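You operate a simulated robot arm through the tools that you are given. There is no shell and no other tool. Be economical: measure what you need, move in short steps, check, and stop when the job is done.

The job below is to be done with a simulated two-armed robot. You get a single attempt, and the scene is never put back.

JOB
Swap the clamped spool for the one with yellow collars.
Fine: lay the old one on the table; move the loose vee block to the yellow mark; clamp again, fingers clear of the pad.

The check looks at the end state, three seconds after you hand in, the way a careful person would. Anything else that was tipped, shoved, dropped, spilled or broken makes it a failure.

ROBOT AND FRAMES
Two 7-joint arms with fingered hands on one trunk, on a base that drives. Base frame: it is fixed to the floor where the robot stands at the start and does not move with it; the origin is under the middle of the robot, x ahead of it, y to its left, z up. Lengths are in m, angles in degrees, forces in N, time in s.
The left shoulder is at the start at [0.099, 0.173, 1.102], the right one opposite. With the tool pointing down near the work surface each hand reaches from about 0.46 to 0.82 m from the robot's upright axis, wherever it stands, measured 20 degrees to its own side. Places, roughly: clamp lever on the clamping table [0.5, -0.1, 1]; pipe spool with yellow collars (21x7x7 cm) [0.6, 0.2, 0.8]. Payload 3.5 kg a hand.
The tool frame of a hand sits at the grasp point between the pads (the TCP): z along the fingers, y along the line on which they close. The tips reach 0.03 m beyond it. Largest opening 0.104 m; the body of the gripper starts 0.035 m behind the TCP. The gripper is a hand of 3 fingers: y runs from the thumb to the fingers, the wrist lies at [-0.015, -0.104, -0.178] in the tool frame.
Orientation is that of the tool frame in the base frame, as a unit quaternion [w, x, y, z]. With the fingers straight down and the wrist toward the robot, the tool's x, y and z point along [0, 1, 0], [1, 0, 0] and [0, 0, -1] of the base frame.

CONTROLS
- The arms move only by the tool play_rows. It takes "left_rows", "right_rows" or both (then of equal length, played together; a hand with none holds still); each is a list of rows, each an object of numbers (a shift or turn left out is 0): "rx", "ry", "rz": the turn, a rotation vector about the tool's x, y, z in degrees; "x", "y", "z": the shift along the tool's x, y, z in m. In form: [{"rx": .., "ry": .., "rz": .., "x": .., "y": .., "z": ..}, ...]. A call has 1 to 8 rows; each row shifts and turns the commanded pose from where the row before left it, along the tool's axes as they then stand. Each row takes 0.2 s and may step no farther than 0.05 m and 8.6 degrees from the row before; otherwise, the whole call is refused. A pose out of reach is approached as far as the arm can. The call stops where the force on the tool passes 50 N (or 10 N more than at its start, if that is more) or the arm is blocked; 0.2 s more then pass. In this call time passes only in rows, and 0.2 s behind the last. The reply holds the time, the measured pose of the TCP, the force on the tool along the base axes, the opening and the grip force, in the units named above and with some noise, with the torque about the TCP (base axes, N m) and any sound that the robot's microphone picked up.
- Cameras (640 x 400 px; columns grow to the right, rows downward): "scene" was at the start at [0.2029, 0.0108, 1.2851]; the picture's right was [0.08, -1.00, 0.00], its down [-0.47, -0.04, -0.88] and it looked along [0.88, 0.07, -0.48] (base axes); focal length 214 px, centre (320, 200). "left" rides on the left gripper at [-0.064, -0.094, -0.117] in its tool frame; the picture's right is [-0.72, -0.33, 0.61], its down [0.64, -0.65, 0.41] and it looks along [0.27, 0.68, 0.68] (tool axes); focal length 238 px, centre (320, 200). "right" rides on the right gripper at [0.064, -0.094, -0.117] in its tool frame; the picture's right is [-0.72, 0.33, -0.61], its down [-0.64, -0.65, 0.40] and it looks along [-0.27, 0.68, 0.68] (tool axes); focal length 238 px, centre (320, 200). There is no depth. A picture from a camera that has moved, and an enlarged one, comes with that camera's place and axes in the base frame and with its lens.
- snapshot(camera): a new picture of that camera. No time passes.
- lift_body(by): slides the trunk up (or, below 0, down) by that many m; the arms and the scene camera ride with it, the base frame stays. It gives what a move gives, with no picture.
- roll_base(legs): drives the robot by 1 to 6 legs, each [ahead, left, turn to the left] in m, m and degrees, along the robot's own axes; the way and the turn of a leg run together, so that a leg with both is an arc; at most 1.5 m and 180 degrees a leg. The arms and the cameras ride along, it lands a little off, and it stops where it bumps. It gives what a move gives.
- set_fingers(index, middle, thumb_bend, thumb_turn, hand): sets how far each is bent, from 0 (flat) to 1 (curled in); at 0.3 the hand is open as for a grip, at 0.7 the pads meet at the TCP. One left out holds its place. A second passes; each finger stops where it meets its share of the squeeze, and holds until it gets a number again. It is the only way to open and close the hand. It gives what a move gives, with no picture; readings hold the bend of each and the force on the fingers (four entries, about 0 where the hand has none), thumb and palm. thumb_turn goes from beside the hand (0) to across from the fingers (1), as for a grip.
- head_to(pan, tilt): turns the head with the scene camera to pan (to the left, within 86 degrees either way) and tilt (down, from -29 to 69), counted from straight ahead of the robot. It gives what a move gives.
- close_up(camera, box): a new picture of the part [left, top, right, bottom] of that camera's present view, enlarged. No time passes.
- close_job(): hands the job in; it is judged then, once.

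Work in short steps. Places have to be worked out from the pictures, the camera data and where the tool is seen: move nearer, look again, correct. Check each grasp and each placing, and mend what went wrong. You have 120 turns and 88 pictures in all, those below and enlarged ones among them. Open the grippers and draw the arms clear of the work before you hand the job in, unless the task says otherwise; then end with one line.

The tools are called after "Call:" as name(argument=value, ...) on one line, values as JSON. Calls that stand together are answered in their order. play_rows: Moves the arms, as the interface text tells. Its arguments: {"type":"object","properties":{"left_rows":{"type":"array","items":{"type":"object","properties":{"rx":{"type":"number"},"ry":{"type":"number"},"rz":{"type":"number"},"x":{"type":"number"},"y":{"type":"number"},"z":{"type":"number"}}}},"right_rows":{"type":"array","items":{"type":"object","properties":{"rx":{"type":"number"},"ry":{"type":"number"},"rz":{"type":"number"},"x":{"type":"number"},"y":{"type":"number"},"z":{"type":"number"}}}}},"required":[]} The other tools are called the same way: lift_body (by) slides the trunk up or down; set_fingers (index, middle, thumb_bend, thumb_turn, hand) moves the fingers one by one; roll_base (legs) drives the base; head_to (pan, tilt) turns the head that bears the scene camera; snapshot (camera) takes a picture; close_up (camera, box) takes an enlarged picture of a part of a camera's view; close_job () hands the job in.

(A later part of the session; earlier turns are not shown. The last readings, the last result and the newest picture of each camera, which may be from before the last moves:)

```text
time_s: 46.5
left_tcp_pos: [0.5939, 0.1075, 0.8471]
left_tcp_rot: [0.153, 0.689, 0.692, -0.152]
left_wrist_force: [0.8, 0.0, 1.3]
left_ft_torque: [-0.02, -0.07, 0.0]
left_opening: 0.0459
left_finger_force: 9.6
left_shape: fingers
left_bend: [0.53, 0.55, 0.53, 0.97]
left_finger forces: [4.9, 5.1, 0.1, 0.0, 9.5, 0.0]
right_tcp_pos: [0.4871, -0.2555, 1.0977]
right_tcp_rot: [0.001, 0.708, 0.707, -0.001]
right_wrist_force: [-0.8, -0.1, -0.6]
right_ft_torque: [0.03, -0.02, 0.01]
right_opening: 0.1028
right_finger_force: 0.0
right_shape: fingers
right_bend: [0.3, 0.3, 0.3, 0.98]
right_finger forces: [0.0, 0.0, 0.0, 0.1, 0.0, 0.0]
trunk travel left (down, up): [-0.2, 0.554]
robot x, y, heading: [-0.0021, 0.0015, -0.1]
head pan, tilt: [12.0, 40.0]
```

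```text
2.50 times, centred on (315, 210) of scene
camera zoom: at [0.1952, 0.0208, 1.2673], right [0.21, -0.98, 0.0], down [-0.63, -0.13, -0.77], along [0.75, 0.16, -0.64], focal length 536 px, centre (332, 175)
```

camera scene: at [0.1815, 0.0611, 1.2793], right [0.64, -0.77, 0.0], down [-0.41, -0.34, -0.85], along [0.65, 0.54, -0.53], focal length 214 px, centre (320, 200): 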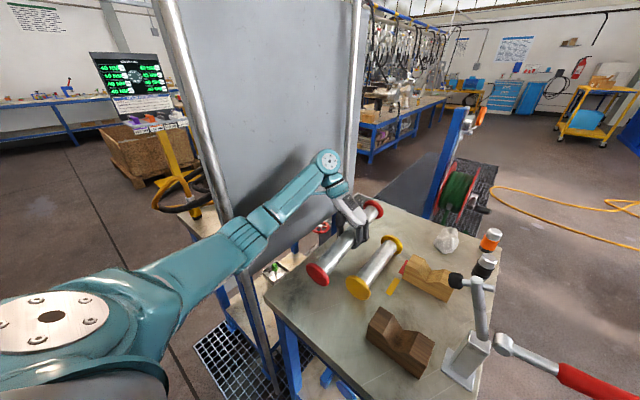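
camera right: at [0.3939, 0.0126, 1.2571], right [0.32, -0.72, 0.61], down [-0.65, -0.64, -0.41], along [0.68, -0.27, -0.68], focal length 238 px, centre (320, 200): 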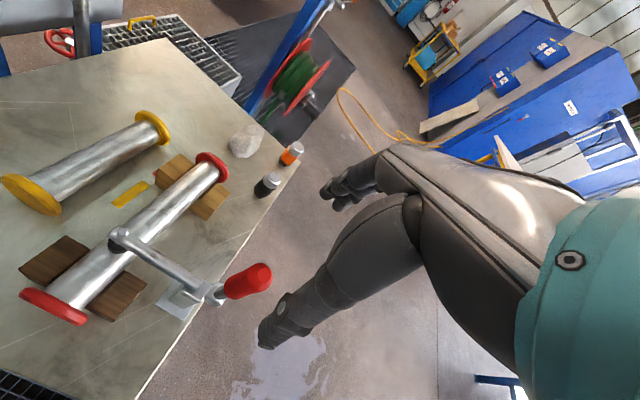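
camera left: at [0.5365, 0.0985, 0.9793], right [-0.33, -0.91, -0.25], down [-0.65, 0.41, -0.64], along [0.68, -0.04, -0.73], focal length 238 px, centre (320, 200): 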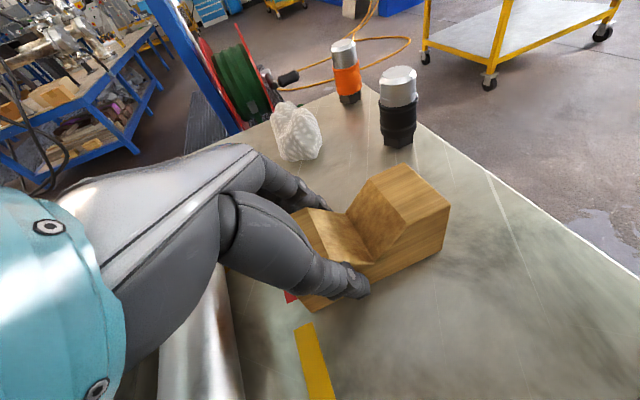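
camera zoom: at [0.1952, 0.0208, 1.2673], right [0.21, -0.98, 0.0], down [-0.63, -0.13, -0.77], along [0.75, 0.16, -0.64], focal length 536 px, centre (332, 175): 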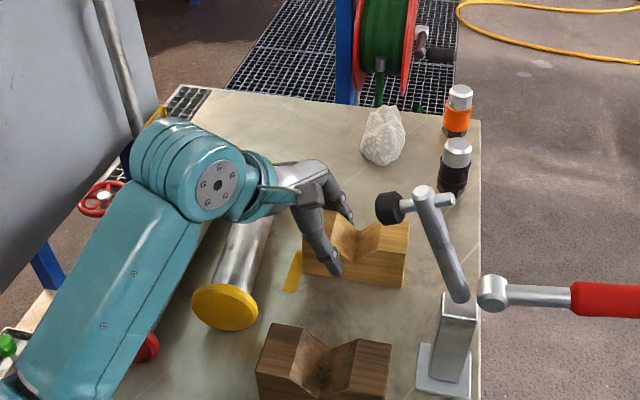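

Sliding well and clear of the pad. I do the remaining 2.6 cm.

Call:
play_rows(left_rows=[{"y": -0.009}, {"y": -0.009}, {"y": -0.008}])

Call:
close_up(camera="scene", box=[230, 130, 400, 290])

```text
time_s: 47.3
left_tcp_pos: [0.5686, 0.1043, 0.8478]
left_tcp_rot: [0.153, 0.69, 0.691, -0.153]
left_wrist_force: [1.7, -0.8, 2.8]
left_ft_torque: [-0.03, -0.16, 0.01]
left_opening: 0.0459
left_finger_force: 10.0
left_shape: fingers
left_bend: [0.53, 0.55, 0.53, 0.97]
left_finger forces: [5.3, 5.5, 0.0, 0.1, 9.6, 0.1]
right_tcp_pos: [0.4877, -0.2567, 1.0976]
right_tcp_rot: [0.0, 0.707, 0.707, 0.0]
right_wrist_force: [-0.2, 0.0, -0.3]
right_ft_torque: [0.03, 0.03, 0.02]
right_opening: 0.1026
right_finger_force: 0.1
right_shape: fingers
right_bend: [0.3, 0.3, 0.3, 0.98]
right_finger forces: [0.1, 0.1, 0.0, 0.1, 0.1, 0.1]
trunk travel left (down, up): [-0.2, 0.554]
robot x, y, heading: [-0.0035, -0.0003, 0.0]
head pan, tilt: [12.0, 40.0]
```

```text
2.50 times, centred on (315, 210) of scene
camera zoom: at [0.1952, 0.0207, 1.2673], right [0.21, -0.98, 0.0], down [-0.63, -0.13, -0.77], along [0.75, 0.16, -0.64], focal length 536 px, centre (332, 175)
```

zoom: 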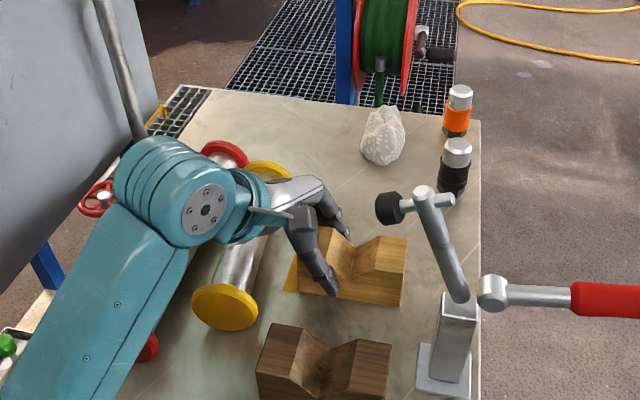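

The block's front edge is square at x≈0.547, centred on the yellow mark (0.570). I release it and rise the way I came.

Call:
set_fingers(hand="left", index=0.35, middle=0.35, thumb_bend=0.35)

Call:
play_rows(left_rows=[{"x": -0.0127, "z": -0.0272}, {"x": -0.0169, "z": -0.0362}, {"x": -0.0169, "z": -0.0362}, {"x": -0.0169, "z": -0.0362}, {"x": -0.0169, "z": -0.0362}, {"ry": 8.4}, {"ry": 8.4}, {"ry": 8.2}])

Call:
play_rows(left_rows=[{"x": 0.025, "z": -0.02}, {"x": 0.03}, {"x": 0.03}])

Call:
snapshot(camera="left")

Call:
close_up(camera="scene", box=[200, 130, 400, 300])

```text
time_s: 48.3
left_tcp_pos: [0.5678, 0.1058, 0.8466]
left_tcp_rot: [0.153, 0.689, 0.692, -0.153]
left_wrist_force: [0.9, 0.2, 0.2]
left_ft_torque: [0.0, -0.03, -0.03]
left_opening: 0.0902
left_finger_force: 0.1
left_shape: fingers
left_bend: [0.35, 0.35, 0.35, 0.97]
left_finger forces: [0.0, 0.0, 0.1, 0.0, 0.1, 0.0]
right_tcp_pos: [0.4872, -0.2563, 1.0978]
right_tcp_rot: [-0.001, 0.707, 0.707, 0.0]
right_wrist_force: [0.1, 0.0, -0.6]
right_ft_torque: [0.01, -0.02, -0.01]
right_opening: 0.1029
right_finger_force: 0.1
right_shape: fingers
right_bend: [0.3, 0.3, 0.3, 0.98]
right_finger forces: [0.0, 0.0, 0.0, 0.0, 0.1, 0.0]
trunk travel left (down, up): [-0.2, 0.554]
robot x, y, heading: [-0.0032, 0.0007, -0.0]
head pan, tilt: [12.0, 40.0]
```

```text
time_s: 50.1
left_tcp_pos: [0.569, 0.1046, 1.0381]
left_tcp_rot: [-0.001, 0.706, 0.708, 0.0]
left_wrist_force: [-0.8, 0.8, -0.5]
left_ft_torque: [-0.02, 0.01, -0.01]
left_opening: 0.0901
left_finger_force: 0.2
left_shape: fingers
left_bend: [0.35, 0.35, 0.35, 0.97]
left_finger forces: [0.0, 0.0, 0.0, 0.1, 0.0, 0.1]
right_tcp_pos: [0.4867, -0.2564, 1.0968]
right_tcp_rot: [0.0, 0.707, 0.707, -0.001]
right_wrist_force: [0.0, -0.5, -0.6]
right_ft_torque: [0.01, 0.0, 0.0]
right_opening: 0.1029
right_finger_force: 0.1
right_shape: fingers
right_bend: [0.3, 0.3, 0.3, 0.98]
right_finger forces: [0.1, 0.0, 0.0, 0.0, 0.0, 0.0]
trunk travel left (down, up): [-0.2, 0.554]
robot x, y, heading: [-0.0026, -0.0005, 0.2]
head pan, tilt: [12.0, 40.0]
```

```text
time_s: 50.9
left_tcp_pos: [0.568, 0.1909, 1.0579]
left_tcp_rot: [0.0, 0.707, 0.707, -0.001]
left_wrist_force: [0.3, 0.7, 0.0]
left_ft_torque: [-0.01, -0.03, 0.02]
left_opening: 0.0903
left_finger_force: 0.0
left_shape: fingers
left_bend: [0.35, 0.35, 0.35, 0.97]
left_finger forces: [0.0, 0.0, 0.1, 0.1, 0.1, 0.0]
right_tcp_pos: [0.486, -0.2558, 1.0987]
right_tcp_rot: [0.0, 0.707, 0.707, -0.001]
right_wrist_force: [-0.4, -0.1, 0.1]
right_ft_torque: [0.01, -0.01, 0.03]
right_opening: 0.1029
right_finger_force: 0.1
right_shape: fingers
right_bend: [0.3, 0.3, 0.3, 0.98]
right_finger forces: [0.0, 0.1, 0.1, 0.0, 0.0, 0.1]
trunk travel left (down, up): [-0.2, 0.554]
robot x, y, heading: [0.0009, 0.0015, 0.3]
head pan, tilt: [12.0, 40.0]
```

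```text
31 pictures are left
camera left: at [0.4724, 0.1274, 1.174], right [-0.33, -0.72, -0.61], down [-0.65, 0.64, -0.4], along [0.68, 0.27, -0.68], focal length 238 px, centre (320, 200)
```

left: 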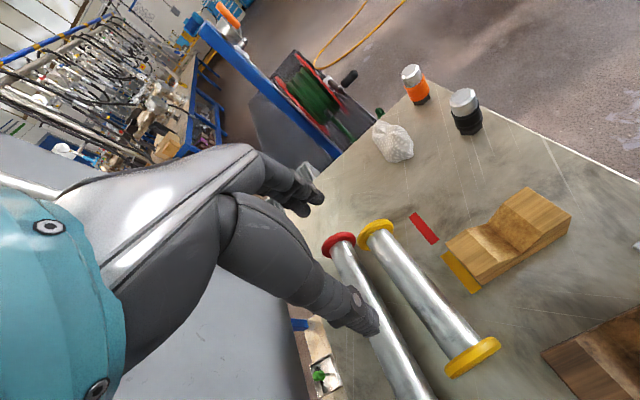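

```text
2.35 times, centred on (300, 215) of scene
camera zoom: at [0.1952, 0.0212, 1.2672], right [0.21, -0.98, 0.0], down [-0.63, -0.13, -0.77], along [0.75, 0.16, -0.64], focal length 505 px, centre (367, 165)
```

zoom: 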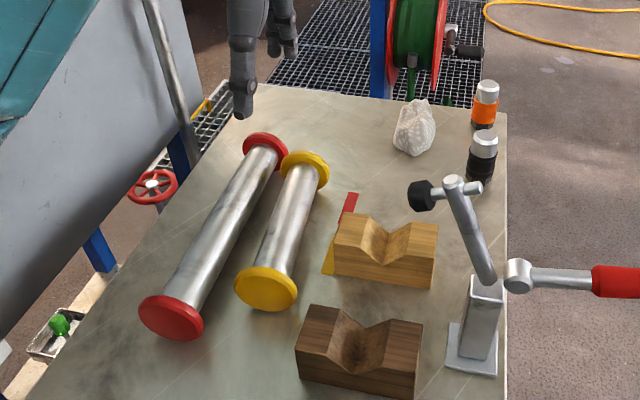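

The block is at the yellow mark. The yellow spool's centre is at about (0.580, 0.195), yawed some 5.6 degrees, so I turn the left hand by +84.4 degrees to match and move over its centre.

Call:
play_rows(left_rows=[{"rz": 8.5}, {"rz": 8.5}, {"rz": 8.5}, {"rz": 8.5}, {"rz": 8.5}, {"rz": 8.5}, {"rz": 8.5}, {"rz": 8.5}])

Call:
play_rows(left_rows=[{"rz": 8.4}, {"rz": 8.0}, {"x": 0.0125, "y": -0.003}, {"z": 0.04}, {"z": 0.04}, {"z": 0.04}])

Call:
close_up(camera="scene", box=[200, 130, 400, 300])

Call:
snapshot(camera="left")

```text
time_s: 52.7
left_tcp_pos: [0.5685, 0.1906, 1.0565]
left_tcp_rot: [0.001, 0.982, 0.19, -0.001]
left_wrist_force: [0.9, 0.3, 1.0]
left_ft_torque: [0.0, 0.0, 0.03]
left_opening: 0.0903
left_finger_force: 0.1
left_shape: fingers
left_bend: [0.35, 0.35, 0.35, 0.97]
left_finger forces: [0.1, 0.0, 0.0, 0.0, 0.0, 0.0]
right_tcp_pos: [0.4871, -0.2556, 1.0975]
right_tcp_rot: [0.0, 0.707, 0.707, 0.0]
right_wrist_force: [0.5, 0.1, -0.6]
right_ft_torque: [0.01, -0.02, -0.03]
right_opening: 0.1028
right_finger_force: 0.0
right_shape: fingers
right_bend: [0.3, 0.3, 0.3, 0.98]
right_finger forces: [0.0, 0.1, 0.0, 0.0, 0.0, 0.0]
trunk travel left (down, up): [-0.2, 0.554]
robot x, y, heading: [-0.0012, 0.0015, -0.1]
head pan, tilt: [12.0, 40.0]
```

```text
time_s: 54.1
left_tcp_pos: [0.5803, 0.1958, 0.9394]
left_tcp_rot: [0.001, 0.999, 0.048, 0.0]
left_wrist_force: [-0.3, -1.0, 0.0]
left_ft_torque: [-0.01, 0.01, 0.0]
left_opening: 0.0904
left_finger_force: 0.0
left_shape: fingers
left_bend: [0.35, 0.35, 0.35, 0.97]
left_finger forces: [0.0, 0.0, 0.0, 0.0, 0.0, 0.0]
right_tcp_pos: [0.4883, -0.2561, 1.098]
right_tcp_rot: [0.001, 0.707, 0.708, -0.001]
right_wrist_force: [-0.1, -0.4, -0.7]
right_ft_torque: [-0.02, -0.05, -0.02]
right_opening: 0.1024
right_finger_force: 0.1
right_shape: fingers
right_bend: [0.3, 0.3, 0.3, 0.98]
right_finger forces: [0.0, 0.0, 0.0, 0.1, 0.0, 0.0]
trunk travel left (down, up): [-0.2, 0.554]
robot x, y, heading: [0.0021, 0.0015, 0.1]
head pan, tilt: [12.0, 40.0]
```

```text
2.35 times, centred on (300, 215) of scene
camera zoom: at [0.1955, 0.0209, 1.2672], right [0.21, -0.98, 0.0], down [-0.63, -0.13, -0.77], along [0.75, 0.16, -0.64], focal length 505 px, centre (367, 165)
```

zoom: 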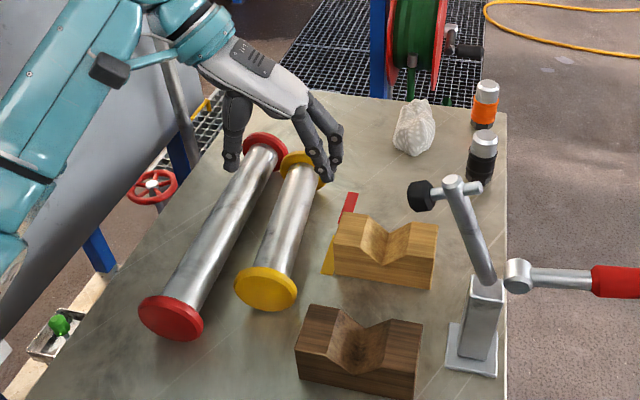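

```text
28 pictures are left
camera left: at [0.5068, 0.2836, 1.0539], right [-0.75, 0.25, -0.61], down [0.57, 0.71, -0.4], along [0.33, -0.65, -0.68], focal length 238 px, centre (320, 200)
```

left: 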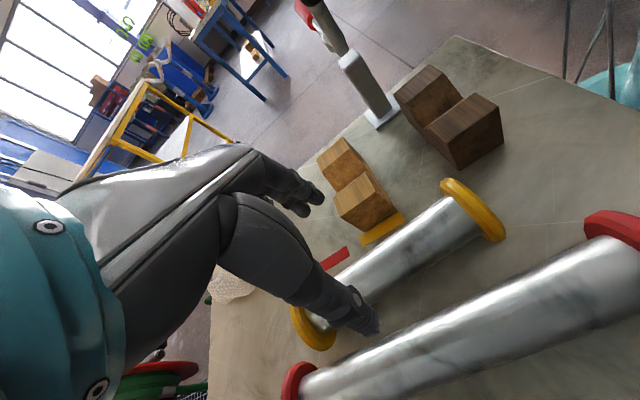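

The thumb has to go between the two tubes, so I bend it in a little before lowering.

Call:
set_fingers(hand="left", thumb_bend=0.43, index=0.4, middle=0.4)

Call:
play_rows(left_rows=[{"z": 0.03}, {"z": 0.025}, {"z": 0.02}, {"z": 0.015}, {"z": 0.009}])

Call:
close_up(camera="scene", box=[200, 130, 400, 300])

Call:
snapshot(camera="left")

```text
time_s: 55.1
left_tcp_pos: [0.5805, 0.1962, 0.9379]
left_tcp_rot: [0.0, 0.999, 0.05, -0.001]
left_wrist_force: [0.1, 0.9, 0.3]
left_ft_torque: [0.01, -0.03, 0.03]
left_opening: 0.0747
left_finger_force: 0.1
left_shape: fingers
left_bend: [0.4, 0.4, 0.43, 0.97]
left_finger forces: [0.0, 0.1, 0.1, 0.0, 0.0, 0.0]
right_tcp_pos: [0.4875, -0.2562, 1.0978]
right_tcp_rot: [0.0, 0.707, 0.707, 0.0]
right_wrist_force: [-0.2, -0.6, -0.7]
right_ft_torque: [0.0, -0.02, 0.04]
right_opening: 0.1028
right_finger_force: 0.1
right_shape: fingers
right_bend: [0.3, 0.3, 0.3, 0.98]
right_finger forces: [0.0, 0.0, 0.1, 0.0, 0.1, 0.0]
trunk travel left (down, up): [-0.2, 0.554]
robot x, y, heading: [0.001, 0.0001, 0.1]
head pan, tilt: [12.0, 40.0]
```

```text
time_s: 56.3
left_tcp_pos: [0.5799, 0.1949, 0.8375]
left_tcp_rot: [0.0, 0.999, 0.048, -0.001]
left_wrist_force: [0.0, -0.4, 0.2]
left_ft_torque: [0.0, -0.01, 0.01]
left_opening: 0.075
left_finger_force: 0.1
left_shape: fingers
left_bend: [0.4, 0.4, 0.43, 0.97]
left_finger forces: [0.0, 0.0, 0.0, 0.0, 0.0, 0.0]
right_tcp_pos: [0.4865, -0.2557, 1.0983]
right_tcp_rot: [0.0, 0.707, 0.707, 0.0]
right_wrist_force: [-0.2, 0.0, -0.1]
right_ft_torque: [0.0, 0.01, -0.01]
right_opening: 0.103
right_finger_force: 0.0
right_shape: fingers
right_bend: [0.3, 0.3, 0.3, 0.98]
right_finger forces: [0.1, 0.0, 0.1, 0.0, 0.0, 0.1]
trunk travel left (down, up): [-0.2, 0.554]
robot x, y, heading: [-0.0001, 0.0059, -0.0]
head pan, tilt: [12.0, 40.0]
```

```text
2.35 times, centred on (300, 215) of scene
camera zoom: at [0.1954, 0.0208, 1.2672], right [0.21, -0.98, 0.0], down [-0.63, -0.13, -0.77], along [0.75, 0.16, -0.64], focal length 505 px, centre (367, 165)
```

zoom: 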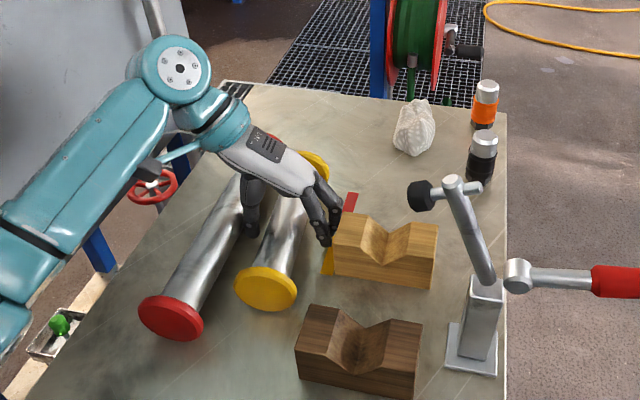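

```text
26 pictures are left
camera left: at [0.5057, 0.2838, 0.9531], right [-0.75, 0.25, -0.61], down [0.57, 0.71, -0.41], along [0.33, -0.65, -0.68], focal length 238 px, centre (320, 200)
```

left: 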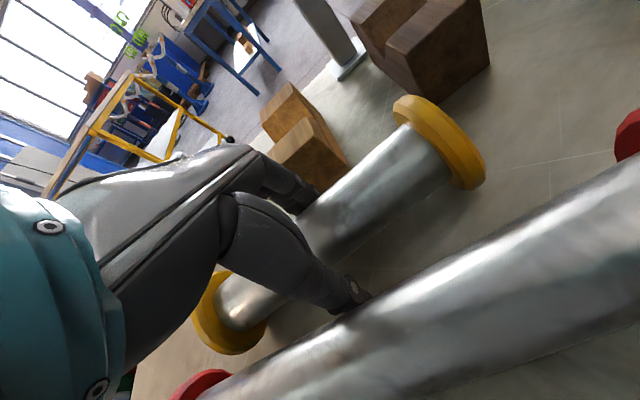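

The hand is in place with no contact. I raise 2 mm, close and lift.

Call:
play_rows(left_rows=[{"z": -0.002}])

Call:
set_fingers(hand="left", index=0.75, middle=0.75, thumb_bend=0.75)

Call:
play_rows(left_rows=[{"z": -0.01}, {"z": -0.03}, {"z": -0.03}, {"z": -0.03}])

Call:
close_up(camera="scene", box=[200, 130, 400, 300])

Call:
snapshot(camera="left")

```text
time_s: 56.7
left_tcp_pos: [0.5795, 0.1951, 0.8391]
left_tcp_rot: [0.0, 0.999, 0.05, 0.0]
left_wrist_force: [-0.7, -0.6, 0.3]
left_ft_torque: [-0.02, 0.02, 0.02]
left_opening: 0.0747
left_finger_force: 0.0
left_shape: fingers
left_bend: [0.4, 0.4, 0.43, 0.97]
left_finger forces: [0.1, 0.0, 0.1, 0.0, 0.0, 0.0]
right_tcp_pos: [0.4873, -0.2567, 1.0968]
right_tcp_rot: [0.001, 0.708, 0.707, 0.0]
right_wrist_force: [0.2, -0.5, -0.1]
right_ft_torque: [0.05, 0.01, 0.01]
right_opening: 0.1027
right_finger_force: 0.2
right_shape: fingers
right_bend: [0.3, 0.3, 0.3, 0.98]
right_finger forces: [0.1, 0.0, 0.1, 0.0, 0.0, 0.1]
trunk travel left (down, up): [-0.2, 0.554]
robot x, y, heading: [0.004, 0.0025, 0.2]
head pan, tilt: [12.0, 40.0]
```

```text
time_s: 57.7
left_tcp_pos: [0.5803, 0.1959, 0.8388]
left_tcp_rot: [0.0, 0.999, 0.049, 0.0]
left_wrist_force: [0.4, -0.4, 0.2]
left_ft_torque: [-0.04, 0.02, 0.02]
left_opening: 0.0226
left_finger_force: 27.2
left_shape: fingers
left_bend: [0.73, 0.64, 0.62, 0.95]
left_finger forces: [16.2, 11.8, 0.1, 0.0, 26.6, 0.1]
right_tcp_pos: [0.4869, -0.2566, 1.0989]
right_tcp_rot: [0.0, 0.707, 0.707, -0.001]
right_wrist_force: [0.1, -0.2, -0.1]
right_ft_torque: [-0.02, 0.0, 0.02]
right_opening: 0.1028
right_finger_force: 0.1
right_shape: fingers
right_bend: [0.3, 0.3, 0.3, 0.98]
right_finger forces: [0.0, 0.0, 0.0, 0.0, 0.1, 0.0]
trunk travel left (down, up): [-0.2, 0.554]
robot x, y, heading: [0.0004, -0.0008, 0.1]
head pan, tilt: [12.0, 40.0]
```

```text
time_s: 58.7
left_tcp_pos: [0.5822, 0.1941, 0.9408]
left_tcp_rot: [0.0, 0.999, 0.049, -0.001]
left_wrist_force: [0.4, 0.3, -6.6]
left_ft_torque: [-0.03, -0.05, 0.01]
left_opening: 0.023
left_finger_force: 27.1
left_shape: fingers
left_bend: [0.73, 0.64, 0.62, 0.95]
left_finger forces: [16.3, 11.6, 0.1, 0.0, 26.6, 0.1]
right_tcp_pos: [0.4871, -0.2558, 1.098]
right_tcp_rot: [0.0, 0.707, 0.707, 0.0]
right_wrist_force: [0.7, -0.5, 0.6]
right_ft_torque: [0.02, 0.0, 0.01]
right_opening: 0.1029
right_finger_force: 0.1
right_shape: fingers
right_bend: [0.3, 0.3, 0.3, 0.98]
right_finger forces: [0.0, 0.0, 0.0, 0.0, 0.0, 0.0]
trunk travel left (down, up): [-0.2, 0.554]
robot x, y, heading: [0.0007, -0.0005, -0.1]
head pan, tilt: [12.0, 40.0]
```

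```text
2.35 times, centred on (300, 215) of scene
camera zoom: at [0.1956, 0.0208, 1.2672], right [0.21, -0.98, 0.0], down [-0.63, -0.13, -0.77], along [0.75, 0.16, -0.64], focal length 505 px, centre (367, 165)
```

zoom: 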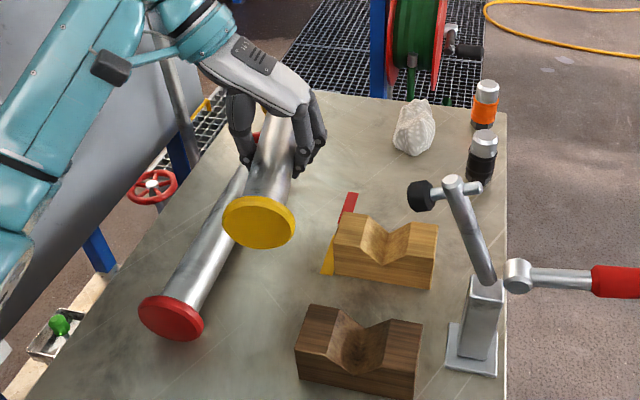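

```text
24 pictures are left
camera left: at [0.5081, 0.2822, 1.0559], right [-0.75, 0.25, -0.61], down [0.57, 0.71, -0.41], along [0.33, -0.65, -0.68], focal length 238 px, centre (320, 200)
```

left: 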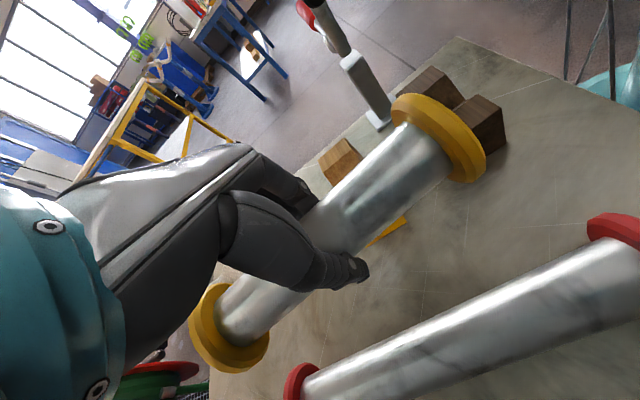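

Secure (6.6 N) and level. I straighten the yaw, move to x≈0.505, y≈0.16, and lean the hand 30 degrees to the left so that its knuckles pass under and clear of the raised pad.

Call:
play_rows(left_rows=[{"rz": 5.6}, {"x": -0.04, "y": 0.017}, {"x": -0.037, "y": 0.017}, {"rx": -8}, {"rx": -8}, {"rx": -8}, {"rx": -6}])

Call:
close_up(camera="scene", box=[200, 130, 400, 300])

Call:
snapshot(camera="left")

```text
time_s: 60.3
left_tcp_pos: [0.504, 0.1607, 0.9406]
left_tcp_rot: [0.259, 0.966, 0.001, -0.001]
left_wrist_force: [-0.3, 0.5, -6.5]
left_ft_torque: [-0.02, -0.02, -0.02]
left_opening: 0.0229
left_finger_force: 26.5
left_shape: fingers
left_bend: [0.73, 0.64, 0.62, 0.95]
left_finger forces: [14.6, 10.6, 0.0, 0.0, 27.7, 0.0]
right_tcp_pos: [0.488, -0.2555, 1.0969]
right_tcp_rot: [0.0, 0.707, 0.707, -0.001]
right_wrist_force: [-0.6, -0.4, 0.2]
right_ft_torque: [0.02, -0.03, -0.02]
right_opening: 0.1029
right_finger_force: 0.0
right_shape: fingers
right_bend: [0.3, 0.3, 0.3, 0.98]
right_finger forces: [0.1, 0.1, 0.0, 0.0, 0.0, 0.1]
trunk travel left (down, up): [-0.2, 0.554]
robot x, y, heading: [-0.0002, -0.0019, -0.2]
head pan, tilt: [12.0, 40.0]
```

```text
2.35 times, centred on (300, 215) of scene
camera zoom: at [0.1958, 0.021, 1.2671], right [0.21, -0.98, 0.0], down [-0.63, -0.13, -0.77], along [0.75, 0.16, -0.64], focal length 505 px, centre (367, 165)
```

zoom: 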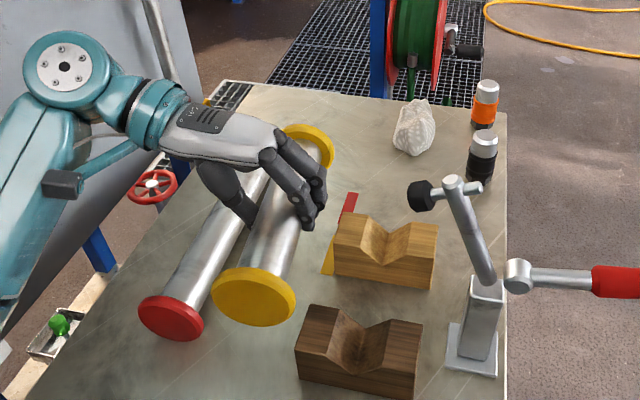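

```text
22 pictures are left
camera left: at [0.4394, 0.3018, 0.9929], right [-0.72, -0.03, -0.69], down [0.64, 0.36, -0.68], along [0.27, -0.93, -0.24], focal length 238 px, centre (320, 200)
```

left: 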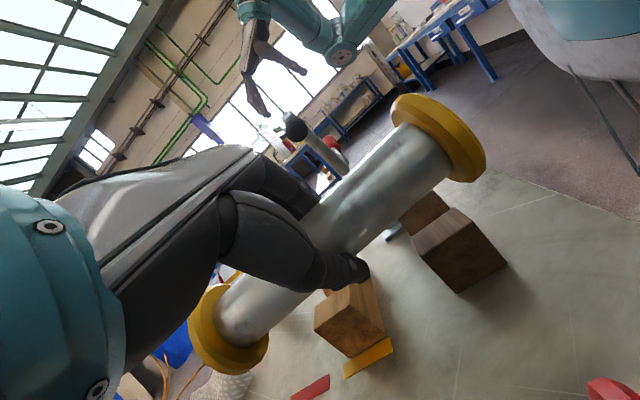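

The spool is centred in the hand but yawed about 4.5 degrees (far end to the left). I correct that, drop to z≈0.893 and move right to y≈0.115.

Call:
play_rows(left_rows=[{"ry": -2.25, "rz": 3.9}, {"y": -0.012, "z": 0.0208}, {"y": -0.012, "z": 0.0208}, {"y": 0.0195, "z": 0.0113}, {"y": 0.0195, "z": 0.0113}])

Call:
close_up(camera="scene", box=[230, 150, 400, 300])

Call:
snapshot(camera="left")

```text
time_s: 61.5
left_tcp_pos: [0.501, 0.1145, 0.8905]
left_tcp_rot: [0.258, 0.965, -0.037, -0.011]
left_wrist_force: [0.4, 1.1, -5.5]
left_ft_torque: [0.01, -0.06, -0.03]
left_opening: 0.0228
left_finger_force: 26.4
left_shape: fingers
left_bend: [0.73, 0.64, 0.62, 0.95]
left_finger forces: [14.5, 10.6, 0.1, 0.1, 27.8, 0.1]
right_tcp_pos: [0.4869, -0.2563, 1.0978]
right_tcp_rot: [0.0, 0.708, 0.707, 0.001]
right_wrist_force: [0.2, 0.5, -0.5]
right_ft_torque: [0.02, -0.03, 0.01]
right_opening: 0.1027
right_finger_force: 0.1
right_shape: fingers
right_bend: [0.3, 0.3, 0.3, 0.98]
right_finger forces: [0.0, 0.0, 0.0, 0.1, 0.0, 0.0]
trunk travel left (down, up): [-0.2, 0.554]
robot x, y, heading: [-0.0033, 0.0003, 0.2]
head pan, tilt: [12.0, 40.0]
```

```text
2.67 times, centred on (315, 225) of scene
camera zoom: at [0.1957, 0.0206, 1.2672], right [0.21, -0.98, 0.0], down [-0.63, -0.13, -0.77], along [0.75, 0.16, -0.64], focal length 572 px, centre (333, 133)
```

zoom: 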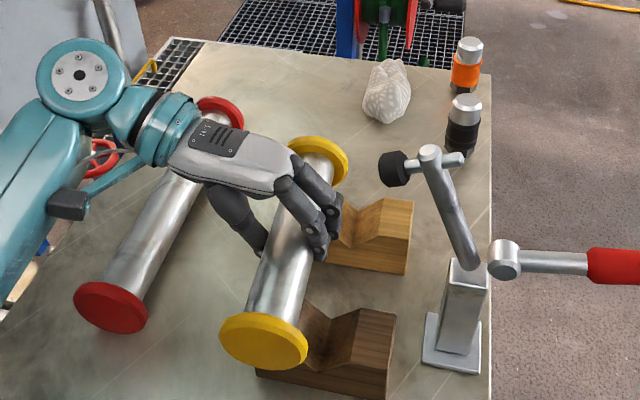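

```text
20 pictures are left
camera left: at [0.4469, 0.2606, 0.9438], right [-0.72, 0.03, -0.69], down [0.67, 0.31, -0.68], along [0.2, -0.95, -0.25], focal length 238 px, centre (320, 200)
```

left: 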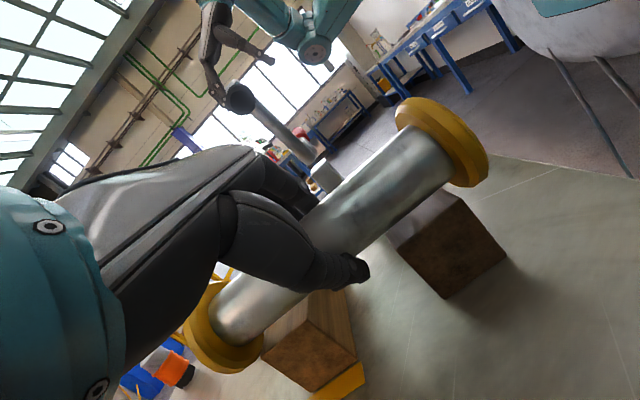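

The spool is nearly straight; its centre is at x≈0.500, and I want 0.505. I move right over the vees (vee line y≈0.0765) with a slight shift forward, still above the blocks.

Call:
play_rows(left_rows=[{"x": 0.0047, "y": 0.0179, "z": 0.0103}, {"x": 0.0047, "y": 0.0179, "z": 0.0103}])

Call:
close_up(camera="scene", box=[250, 160, 400, 300])

Call:
snapshot(camera="left")

```text
time_s: 62.1
left_tcp_pos: [0.5062, 0.0721, 0.8906]
left_tcp_rot: [0.258, 0.965, -0.037, -0.011]
left_wrist_force: [0.4, -0.8, -6.8]
left_ft_torque: [-0.01, -0.02, -0.01]
left_opening: 0.0227
left_finger_force: 26.6
left_shape: fingers
left_bend: [0.73, 0.64, 0.62, 0.95]
left_finger forces: [13.7, 11.1, 0.0, 0.0, 27.5, 0.0]
right_tcp_pos: [0.4873, -0.2563, 1.0972]
right_tcp_rot: [0.0, 0.707, 0.707, -0.001]
right_wrist_force: [0.4, 0.0, 0.1]
right_ft_torque: [0.02, 0.0, -0.01]
right_opening: 0.1027
right_finger_force: 0.1
right_shape: fingers
right_bend: [0.3, 0.3, 0.3, 0.98]
right_finger forces: [0.1, 0.0, 0.0, 0.0, 0.0, 0.0]
trunk travel left (down, up): [-0.2, 0.554]
robot x, y, heading: [-0.0031, -0.0002, 0.1]
head pan, tilt: [12.0, 40.0]
```

```text
2.86 times, centred on (325, 230) of scene
camera zoom: at [0.1959, 0.0206, 1.2671], right [0.21, -0.98, 0.0], down [-0.63, -0.13, -0.77], along [0.75, 0.16, -0.64], focal length 613 px, centre (306, 114)
```

zoom: 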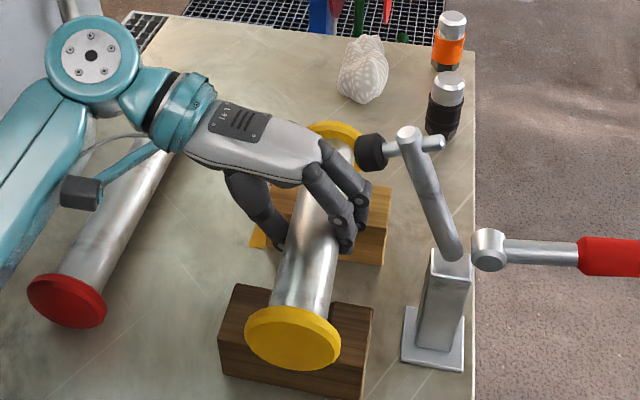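

```text
18 pictures are left
camera left: at [0.4531, 0.2187, 0.9437], right [-0.72, 0.03, -0.69], down [0.67, 0.31, -0.68], along [0.2, -0.95, -0.25], focal length 238 px, centre (320, 200)
```

left: 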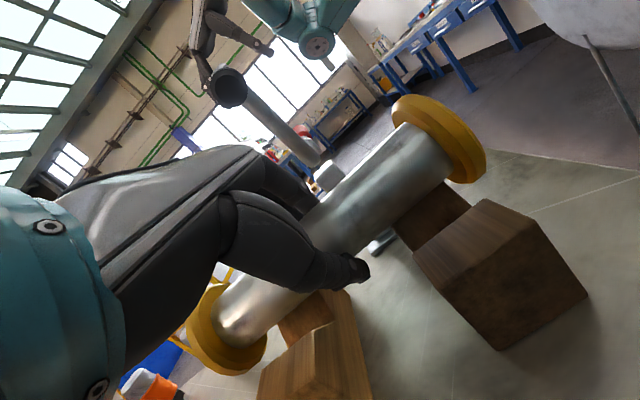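

It looks well placed over both vees. I lower in small steps watching the force: any collar landing on a block would show at once.

Call:
play_rows(left_rows=[{"y": -0.004, "z": 0.0069}, {"y": -0.004, "z": 0.0069}])

Call:
close_up(camera="left", box=[160, 80, 600, 400])

```text
time_s: 62.7
left_tcp_pos: [0.5066, 0.0738, 0.8797]
left_tcp_rot: [0.262, 0.964, -0.037, -0.006]
left_wrist_force: [-0.1, 6.6, 15.5]
left_ft_torque: [0.18, 0.02, -0.2]
left_opening: 0.0213
left_finger_force: 26.3
left_shape: fingers
left_bend: [0.73, 0.64, 0.64, 0.95]
left_finger forces: [12.0, 10.7, 0.0, 0.0, 29.3, 0.0]
right_tcp_pos: [0.4858, -0.2563, 1.1004]
right_tcp_rot: [0.001, 0.707, 0.707, 0.001]
right_wrist_force: [-0.3, 0.1, -0.9]
right_ft_torque: [0.01, -0.03, 0.03]
right_opening: 0.1028
right_finger_force: 0.1
right_shape: fingers
right_bend: [0.3, 0.3, 0.3, 0.98]
right_finger forces: [0.0, 0.0, 0.1, 0.0, 0.0, 0.0]
trunk travel left (down, up): [-0.2, 0.554]
robot x, y, heading: [0.0022, -0.0029, -0.0]
head pan, tilt: [12.0, 40.0]
```

```text
1.25 times, centred on (380, 240) of left
camera zoom: at [0.4521, 0.22, 0.931], right [-0.72, 0.03, -0.7], down [0.67, 0.31, -0.67], along [0.2, -0.95, -0.24], focal length 298 px, centre (245, 150)
```

zoom: 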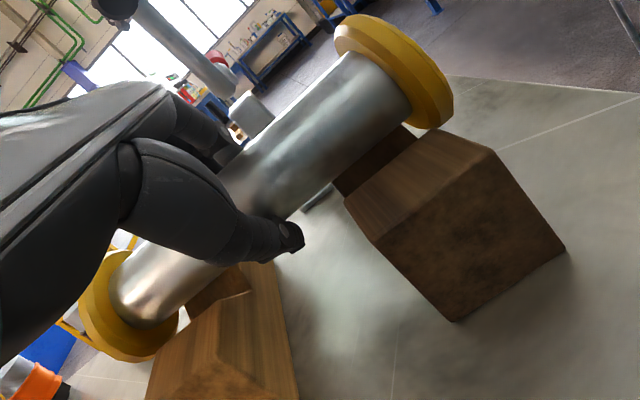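

Contact came at z≈0.88 with almost no tipping torque, so it is central or at both ends. I look closely before going on.

Call:
close_up(camera="scene", box=[290, 170, 370, 260])

```text
4.44 times, centred on (330, 215) of scene
camera zoom: at [0.1939, 0.0216, 1.2679], right [0.21, -0.98, 0.0], down [-0.63, -0.13, -0.77], along [0.75, 0.16, -0.64], focal length 953 px, centre (276, 133)
```

zoom: 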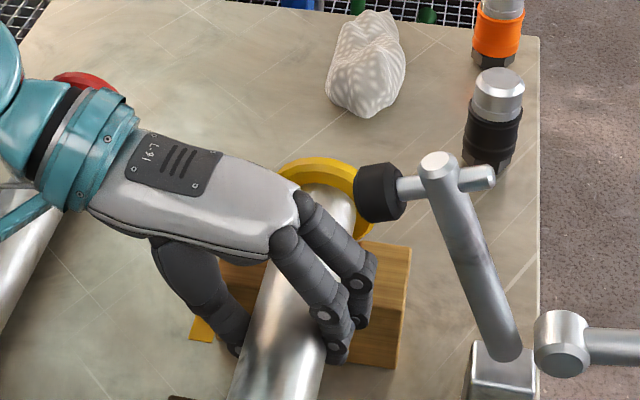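

I need to see both collars against the blocks, so I enlarge them.

Call:
close_up(camera="left", box=[380, 80, 520, 220])

Call:
close_up(camera="scene", box=[290, 210, 370, 300])

```text
2.86 times, centred on (450, 150) of left
camera zoom: at [0.4521, 0.22, 0.931], right [-0.72, 0.03, -0.7], down [0.67, 0.31, -0.67], along [0.2, -0.95, -0.24], focal length 681 px, centre (-51, 343)
```

zoom: 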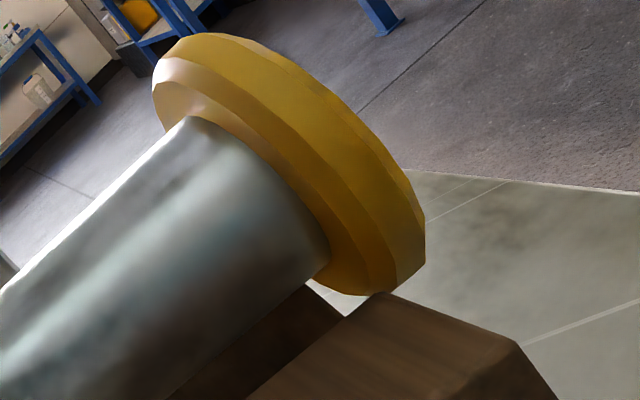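

```text
4.44 times, centred on (330, 255) of scene
camera zoom: at [0.1939, 0.0216, 1.2679], right [0.21, -0.98, 0.0], down [-0.63, -0.13, -0.77], along [0.75, 0.16, -0.64], focal length 953 px, centre (276, -44)
```

zoom: 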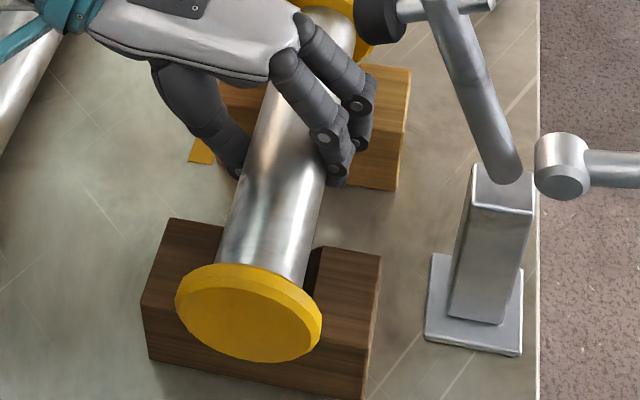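

The forces and the collar thickness (about 2 cm) tell me that both collars sit on the block edges: the blocks span 0.176 m, but the tube between collars is only about 0.17 m long. The block must come about 14 mm nearer, which makes the full 0.08 m mark spacing from its old place. I lift the spool away to the left and turn the right hand so it can push the block from behind.

Call:
play_rows(left_rows=[{"y": 0.005, "z": -0.0087}, {"y": 0.01, "z": -0.0173}, {"y": 0.01, "z": -0.0173}, {"x": -0.003, "y": -0.0295, "z": -0.0287}, {"x": -0.003, "y": -0.0295, "z": -0.0287}, {"x": -0.003, "y": -0.0295, "z": -0.0287}, {}, {}], right_rows=[{"rz": -8.5}, {"rz": -8.5}, {"rz": -8.5}, {"rz": -8.5}, {"rz": -8.5}, {"rz": -8.5}, {"rz": -8.5}, {"rz": -8.5}])

Call:
set_fingers(hand="right", index=0.7, middle=0.7, thumb_bend=0.68)

Call:
play_rows(right_rows=[{"rz": -8.5}, {"rz": -8.5}, {"rz": -5}, {"x": -0.045}, {"x": -0.045}, {"x": -0.045}, {"x": -0.015}])

Call:
snapshot(camera="scene")

```text
time_s: 64.5
left_tcp_pos: [0.5046, 0.1944, 0.955]
left_tcp_rot: [0.258, 0.965, -0.036, -0.01]
left_wrist_force: [-1.1, 0.1, -6.7]
left_ft_torque: [-0.01, 0.0, 0.02]
left_opening: 0.0218
left_finger_force: 26.0
left_shape: fingers
left_bend: [0.73, 0.64, 0.64, 0.94]
left_finger forces: [14.3, 10.6, 0.0, 0.1, 27.9, 0.0]
right_tcp_pos: [0.488, -0.2584, 1.0964]
right_tcp_rot: [0.0, 0.19, 0.982, 0.001]
right_wrist_force: [-0.4, -0.8, 0.1]
right_ft_torque: [0.02, 0.02, 0.0]
right_opening: 0.1026
right_finger_force: 0.0
right_shape: fingers
right_bend: [0.3, 0.3, 0.3, 0.98]
right_finger forces: [0.1, 0.0, 0.0, 0.0, 0.0, 0.1]
trunk travel left (down, up): [-0.2, 0.554]
robot x, y, heading: [0.0005, -0.0015, 0.2]
head pan, tilt: [12.0, 40.0]
```

```text
time_s: 65.5
left_tcp_pos: [0.5054, 0.1947, 0.9552]
left_tcp_rot: [0.258, 0.965, -0.038, -0.011]
left_wrist_force: [1.2, 0.1, -7.3]
left_ft_torque: [-0.02, -0.06, 0.0]
left_opening: 0.0222
left_finger_force: 26.9
left_shape: fingers
left_bend: [0.73, 0.64, 0.64, 0.94]
left_finger forces: [14.4, 10.6, 0.1, 0.1, 27.8, 0.0]
right_tcp_pos: [0.4883, -0.2571, 1.0967]
right_tcp_rot: [0.0, 0.191, 0.982, 0.001]
right_wrist_force: [-0.6, -0.6, -0.7]
right_ft_torque: [0.0, 0.01, 0.0]
right_opening: 0.0038
right_finger_force: 0.0
right_shape: fingers
right_bend: [0.7, 0.7, 0.68, 0.98]
right_finger forces: [0.0, 0.0, 0.2, 0.0, 0.0, 0.0]
trunk travel left (down, up): [-0.2, 0.554]
robot x, y, heading: [-0.0, -0.0014, 0.0]
head pan, tilt: [12.0, 40.0]
```

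```text
time_s: 67.1
left_tcp_pos: [0.5059, 0.1943, 0.9556]
left_tcp_rot: [0.259, 0.965, -0.038, -0.011]
left_wrist_force: [-0.8, -0.1, -6.9]
left_ft_torque: [0.01, -0.06, 0.0]
left_opening: 0.0221
left_finger_force: 25.6
left_shape: fingers
left_bend: [0.73, 0.64, 0.64, 0.95]
left_finger forces: [14.1, 10.5, 0.0, 0.1, 27.5, 0.0]
right_tcp_pos: [0.6283, -0.2573, 1.0955]
right_tcp_rot: [0.001, 0.0, 1.0, -0.002]
right_wrist_force: [0.3, 0.3, 0.2]
right_ft_torque: [0.02, -0.01, 0.02]
right_opening: 0.0037
right_finger_force: 0.1
right_shape: fingers
right_bend: [0.7, 0.7, 0.68, 0.98]
right_finger forces: [0.0, 0.0, 0.1, 0.0, 0.1, 0.0]
right hand out of reach, approached as far as the arm can: row 7
trunk travel left (down, up): [-0.2, 0.554]
robot x, y, heading: [0.0009, -0.0036, 0.2]
head pan, tilt: [12.0, 40.0]
```

```text
13 pictures are left
camera scene: at [0.1957, 0.0208, 1.2671], right [0.21, -0.98, 0.0], down [-0.63, -0.13, -0.77], along [0.75, 0.16, -0.64], focal length 214 px, centre (320, 200)
```

scene: 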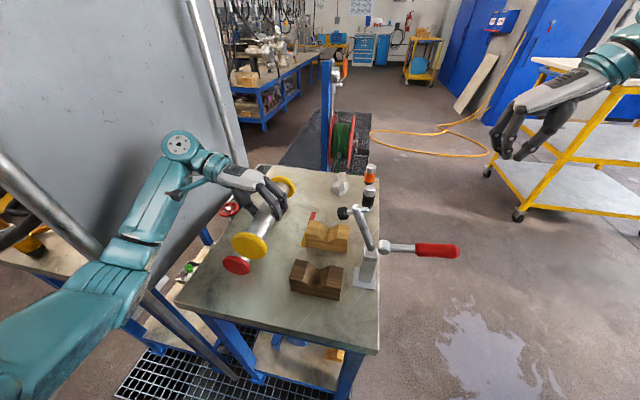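

The right hand cannot get behind the block without its forearm crossing the lever, so I'll use the proven left-hand grip again. I bring the right hand back to its old pose while the left untilts and sets the yellow spool down here.

Call:
play_rows(left_rows=[{"rx": 8}, {"rx": 8}, {"rx": 8}, {"rx": 6}, {"y": 0.0095}, {"z": 0.04}, {"z": 0.035}, {"z": 0.033}], right_rows=[{"x": 0.045}, {"x": 0.045}, {"x": 0.045}, {"rz": 8.5}, {"rz": 8.5}, {"rz": 8.5}, {"rz": 8.5}, {"rz": 8.5}])

Call:
play_rows(left_rows=[{"z": 0.003}, {"z": 0.002}, {}, {}, {}, {}], right_rows=[{"rz": 8.5}, {"rz": 8.5}, {"rz": 8.5}, {"rz": 8.5}, {"rz": 8.5}, {"rz": 5}])

```text
time_s: 68.9
left_tcp_pos: [0.5072, 0.1828, 0.8468]
left_tcp_rot: [0.0, 0.999, -0.038, -0.001]
left_wrist_force: [0.5, 0.5, -7.5]
left_ft_torque: [-0.03, -0.01, 0.01]
left_opening: 0.0217
left_finger_force: 25.6
left_shape: fingers
left_bend: [0.73, 0.64, 0.64, 0.95]
left_finger forces: [15.3, 10.8, 0.1, 0.0, 25.2, 0.0]
right_tcp_pos: [0.5828, -0.2646, 1.1086]
right_tcp_rot: [0.001, 0.365, 0.931, 0.001]
right_wrist_force: [-0.2, 0.5, -0.3]
right_ft_torque: [0.02, 0.0, -0.01]
right_opening: 0.0034
right_finger_force: 0.0
right_shape: fingers
right_bend: [0.7, 0.7, 0.68, 0.98]
right_finger forces: [0.0, 0.0, 0.1, 0.1, 0.1, 0.0]
right hand out of reach, approached as far as the arm can: row 1, 2
trunk travel left (down, up): [-0.2, 0.554]
robot x, y, heading: [-0.0001, -0.0015, -0.1]
head pan, tilt: [12.0, 40.0]
```

```text
time_s: 70.3
left_tcp_pos: [0.5061, 0.1816, 0.8422]
left_tcp_rot: [0.0, 0.999, -0.038, -0.001]
left_wrist_force: [-0.6, -0.2, -6.5]
left_ft_torque: [-0.04, -0.01, -0.01]
left_opening: 0.0219
left_finger_force: 25.6
left_shape: fingers
left_bend: [0.73, 0.64, 0.64, 0.95]
left_finger forces: [15.3, 10.7, 0.0, 0.0, 25.2, 0.0]
right_tcp_pos: [0.5823, -0.265, 1.1075]
right_tcp_rot: [-0.001, 0.708, 0.706, 0.0]
right_wrist_force: [-0.2, 0.5, 1.3]
right_ft_torque: [0.0, 0.03, 0.0]
right_opening: 0.0039
right_finger_force: 0.0
right_shape: fingers
right_bend: [0.7, 0.7, 0.68, 0.98]
right_finger forces: [0.0, 0.0, 0.0, 0.0, 0.1, 0.0]
trunk travel left (down, up): [-0.2, 0.554]
robot x, y, heading: [0.0004, 0.0004, -0.0]
head pan, tilt: [12.0, 40.0]
```

Still carrying, so I go down in small steps.

Call:
play_rows(left_rows=[{"z": 0.002}, {"z": 0.002}, {"z": 0.001}])

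```text
time_s: 71.1
left_tcp_pos: [0.5053, 0.1841, 0.8374]
left_tcp_rot: [0.001, 0.999, -0.039, -0.001]
left_wrist_force: [-0.8, -0.4, -5.9]
left_ft_torque: [-0.01, 0.05, 0.03]
left_opening: 0.0218
left_finger_force: 25.7
left_shape: fingers
left_bend: [0.73, 0.64, 0.64, 0.95]
left_finger forces: [14.5, 11.4, 0.0, 0.0, 25.2, 0.1]
right_tcp_pos: [0.5827, -0.2636, 1.1086]
right_tcp_rot: [0.0, 0.708, 0.707, 0.001]
right_wrist_force: [-0.2, 0.0, -0.7]
right_ft_torque: [0.03, 0.01, -0.04]
right_opening: 0.0034
right_finger_force: 0.1
right_shape: fingers
right_bend: [0.7, 0.7, 0.68, 0.98]
right_finger forces: [0.1, 0.0, 0.0, 0.0, 0.0, 0.0]
trunk travel left (down, up): [-0.2, 0.554]
robot x, y, heading: [-0.0003, 0.0024, 0.0]
head pan, tilt: [12.0, 40.0]
```

Call:
play_rows(left_rows=[{"z": 0.002}, {"z": 0.0015}])

```text
time_s: 71.7
left_tcp_pos: [0.5051, 0.184, 0.8351]
left_tcp_rot: [0.001, 0.999, -0.039, 0.0]
left_wrist_force: [1.0, 1.2, 2.6]
left_ft_torque: [0.02, 0.07, -0.05]
left_opening: 0.0214
left_finger_force: 24.6
left_shape: fingers
left_bend: [0.73, 0.64, 0.64, 0.95]
left_finger forces: [12.1, 10.3, 0.0, 0.0, 25.8, 0.0]
right_tcp_pos: [0.5835, -0.2653, 1.1099]
right_tcp_rot: [0.001, 0.707, 0.707, -0.001]
right_wrist_force: [-0.1, 0.4, 0.4]
right_ft_torque: [-0.01, -0.03, 0.04]
right_opening: 0.0035
right_finger_force: 0.0
right_shape: fingers
right_bend: [0.7, 0.7, 0.68, 0.98]
right_finger forces: [0.0, 0.0, 0.0, 0.0, 0.0, 0.1]
trunk travel left (down, up): [-0.2, 0.554]
robot x, y, heading: [0.0018, -0.0009, -0.1]
head pan, tilt: [12.0, 40.0]
```

The table supports it. I release in two even steps and rise.

Call:
set_fingers(hand="left", index=0.67, middle=0.58, thumb_bend=0.57)

Call:
set_fingers(hand="left", index=0.44, middle=0.44, thumb_bend=0.42)

Call:
play_rows(left_rows=[{"z": -0.03}, {"z": -0.04}, {"z": -0.045}, {"z": -0.045}, {"z": -0.045}, {"rz": -8.5}, {"rz": -8.5}, {"rz": -8.5}])

Call:
play_rows(left_rows=[{"rz": -8.5}, {"rz": -8.5}, {"rz": -8.5}, {"rz": -8.5}, {"rz": -8.5}, {"rz": -8.5}, {"rz": -8.5}, {"rz": -8.5}])

Call:
snapshot(camera="left")

```text
time_s: 72.7
left_tcp_pos: [0.5042, 0.1838, 0.8347]
left_tcp_rot: [0.001, 0.999, -0.038, 0.0]
left_wrist_force: [-3.6, 1.2, 5.5]
left_ft_torque: [0.05, 0.05, 0.11]
left_opening: 0.0302
left_finger_force: 4.8
left_shape: fingers
left_bend: [0.64, 0.57, 0.54, 0.95]
left_finger forces: [3.2, 0.1, 0.1, 0.1, 5.8, 0.0]
right_tcp_pos: [0.5813, -0.2654, 1.1096]
right_tcp_rot: [0.001, 0.707, 0.707, 0.001]
right_wrist_force: [0.2, 0.4, -0.4]
right_ft_torque: [-0.04, -0.04, 0.03]
right_opening: 0.0037
right_finger_force: 0.1
right_shape: fingers
right_bend: [0.7, 0.7, 0.68, 0.98]
right_finger forces: [0.0, 0.0, 0.0, 0.0, 0.0, 0.1]
trunk travel left (down, up): [-0.2, 0.554]
robot x, y, heading: [0.0012, 0.0032, 0.0]
head pan, tilt: [12.0, 40.0]
```

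```text
time_s: 73.7
left_tcp_pos: [0.5045, 0.184, 0.8344]
left_tcp_rot: [0.0, 0.999, -0.039, 0.0]
left_wrist_force: [0.1, -0.3, 1.6]
left_ft_torque: [-0.04, 0.0, -0.02]
left_opening: 0.0695
left_finger_force: 0.5
left_shape: fingers
left_bend: [0.44, 0.44, 0.42, 0.97]
left_finger forces: [0.0, 1.1, 0.1, 0.0, 0.1, 0.0]
right_tcp_pos: [0.5809, -0.2626, 1.1087]
right_tcp_rot: [0.0, 0.707, 0.708, 0.0]
right_wrist_force: [0.6, 0.1, 1.5]
right_ft_torque: [0.03, 0.02, 0.02]
right_opening: 0.0036
right_finger_force: 0.0
right_shape: fingers
right_bend: [0.7, 0.7, 0.68, 0.98]
right_finger forces: [0.1, 0.0, 0.0, 0.0, 0.1, 0.0]
trunk travel left (down, up): [-0.2, 0.554]
robot x, y, heading: [-0.0018, -0.002, 0.3]
head pan, tilt: [12.0, 40.0]
```

```text
time_s: 75.5
left_tcp_pos: [0.5051, 0.1855, 1.0392]
left_tcp_rot: [-0.001, 0.983, 0.183, 0.0]
left_wrist_force: [-0.3, 0.3, -0.2]
left_ft_torque: [0.0, -0.03, 0.0]
left_opening: 0.0699
left_finger_force: 0.1
left_shape: fingers
left_bend: [0.44, 0.44, 0.42, 0.97]
left_finger forces: [0.0, 0.0, 0.1, 0.1, 0.1, 0.0]
right_tcp_pos: [0.5832, -0.2644, 1.1089]
right_tcp_rot: [0.0, 0.707, 0.707, -0.001]
right_wrist_force: [-0.2, 0.7, -0.7]
right_ft_torque: [-0.02, 0.01, -0.02]
right_opening: 0.0034
right_finger_force: 0.0
right_shape: fingers
right_bend: [0.7, 0.7, 0.68, 0.98]
right_finger forces: [0.0, 0.1, 0.0, 0.0, 0.1, 0.1]
trunk travel left (down, up): [-0.2, 0.554]
robot x, y, heading: [0.0001, -0.0009, -0.1]
head pan, tilt: [12.0, 40.0]
```

```text
time_s: 77.3
left_tcp_pos: [0.5057, 0.1846, 1.0406]
left_tcp_rot: [0.0, 0.712, 0.702, 0.0]
left_wrist_force: [-0.8, 0.3, 0.5]
left_ft_torque: [0.0, -0.03, -0.02]
left_opening: 0.0698
left_finger_force: 0.0
left_shape: fingers
left_bend: [0.44, 0.44, 0.42, 0.97]
left_finger forces: [0.0, 0.0, 0.1, 0.0, 0.0, 0.0]
right_tcp_pos: [0.5818, -0.2648, 1.1091]
right_tcp_rot: [0.0, 0.708, 0.706, 0.001]
right_wrist_force: [0.3, 0.5, -0.3]
right_ft_torque: [-0.03, 0.0, -0.04]
right_opening: 0.0035
right_finger_force: 0.0
right_shape: fingers
right_bend: [0.7, 0.7, 0.68, 0.98]
right_finger forces: [0.0, 0.1, 0.1, 0.0, 0.0, 0.0]
trunk travel left (down, up): [-0.2, 0.554]
robot x, y, heading: [-0.0016, -0.0001, -0.0]
head pan, tilt: [12.0, 40.0]
```

```text
12 pictures are left
camera left: at [0.4098, 0.123, 1.1561], right [-0.34, -0.72, -0.61], down [-0.64, 0.65, -0.4], along [0.69, 0.26, -0.68], focal length 238 px, centre (320, 200)
```

left: 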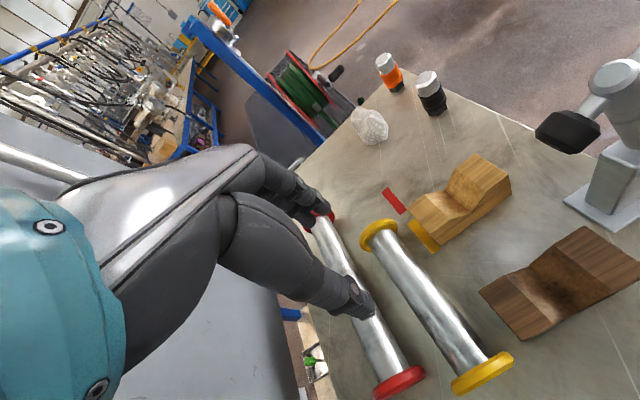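

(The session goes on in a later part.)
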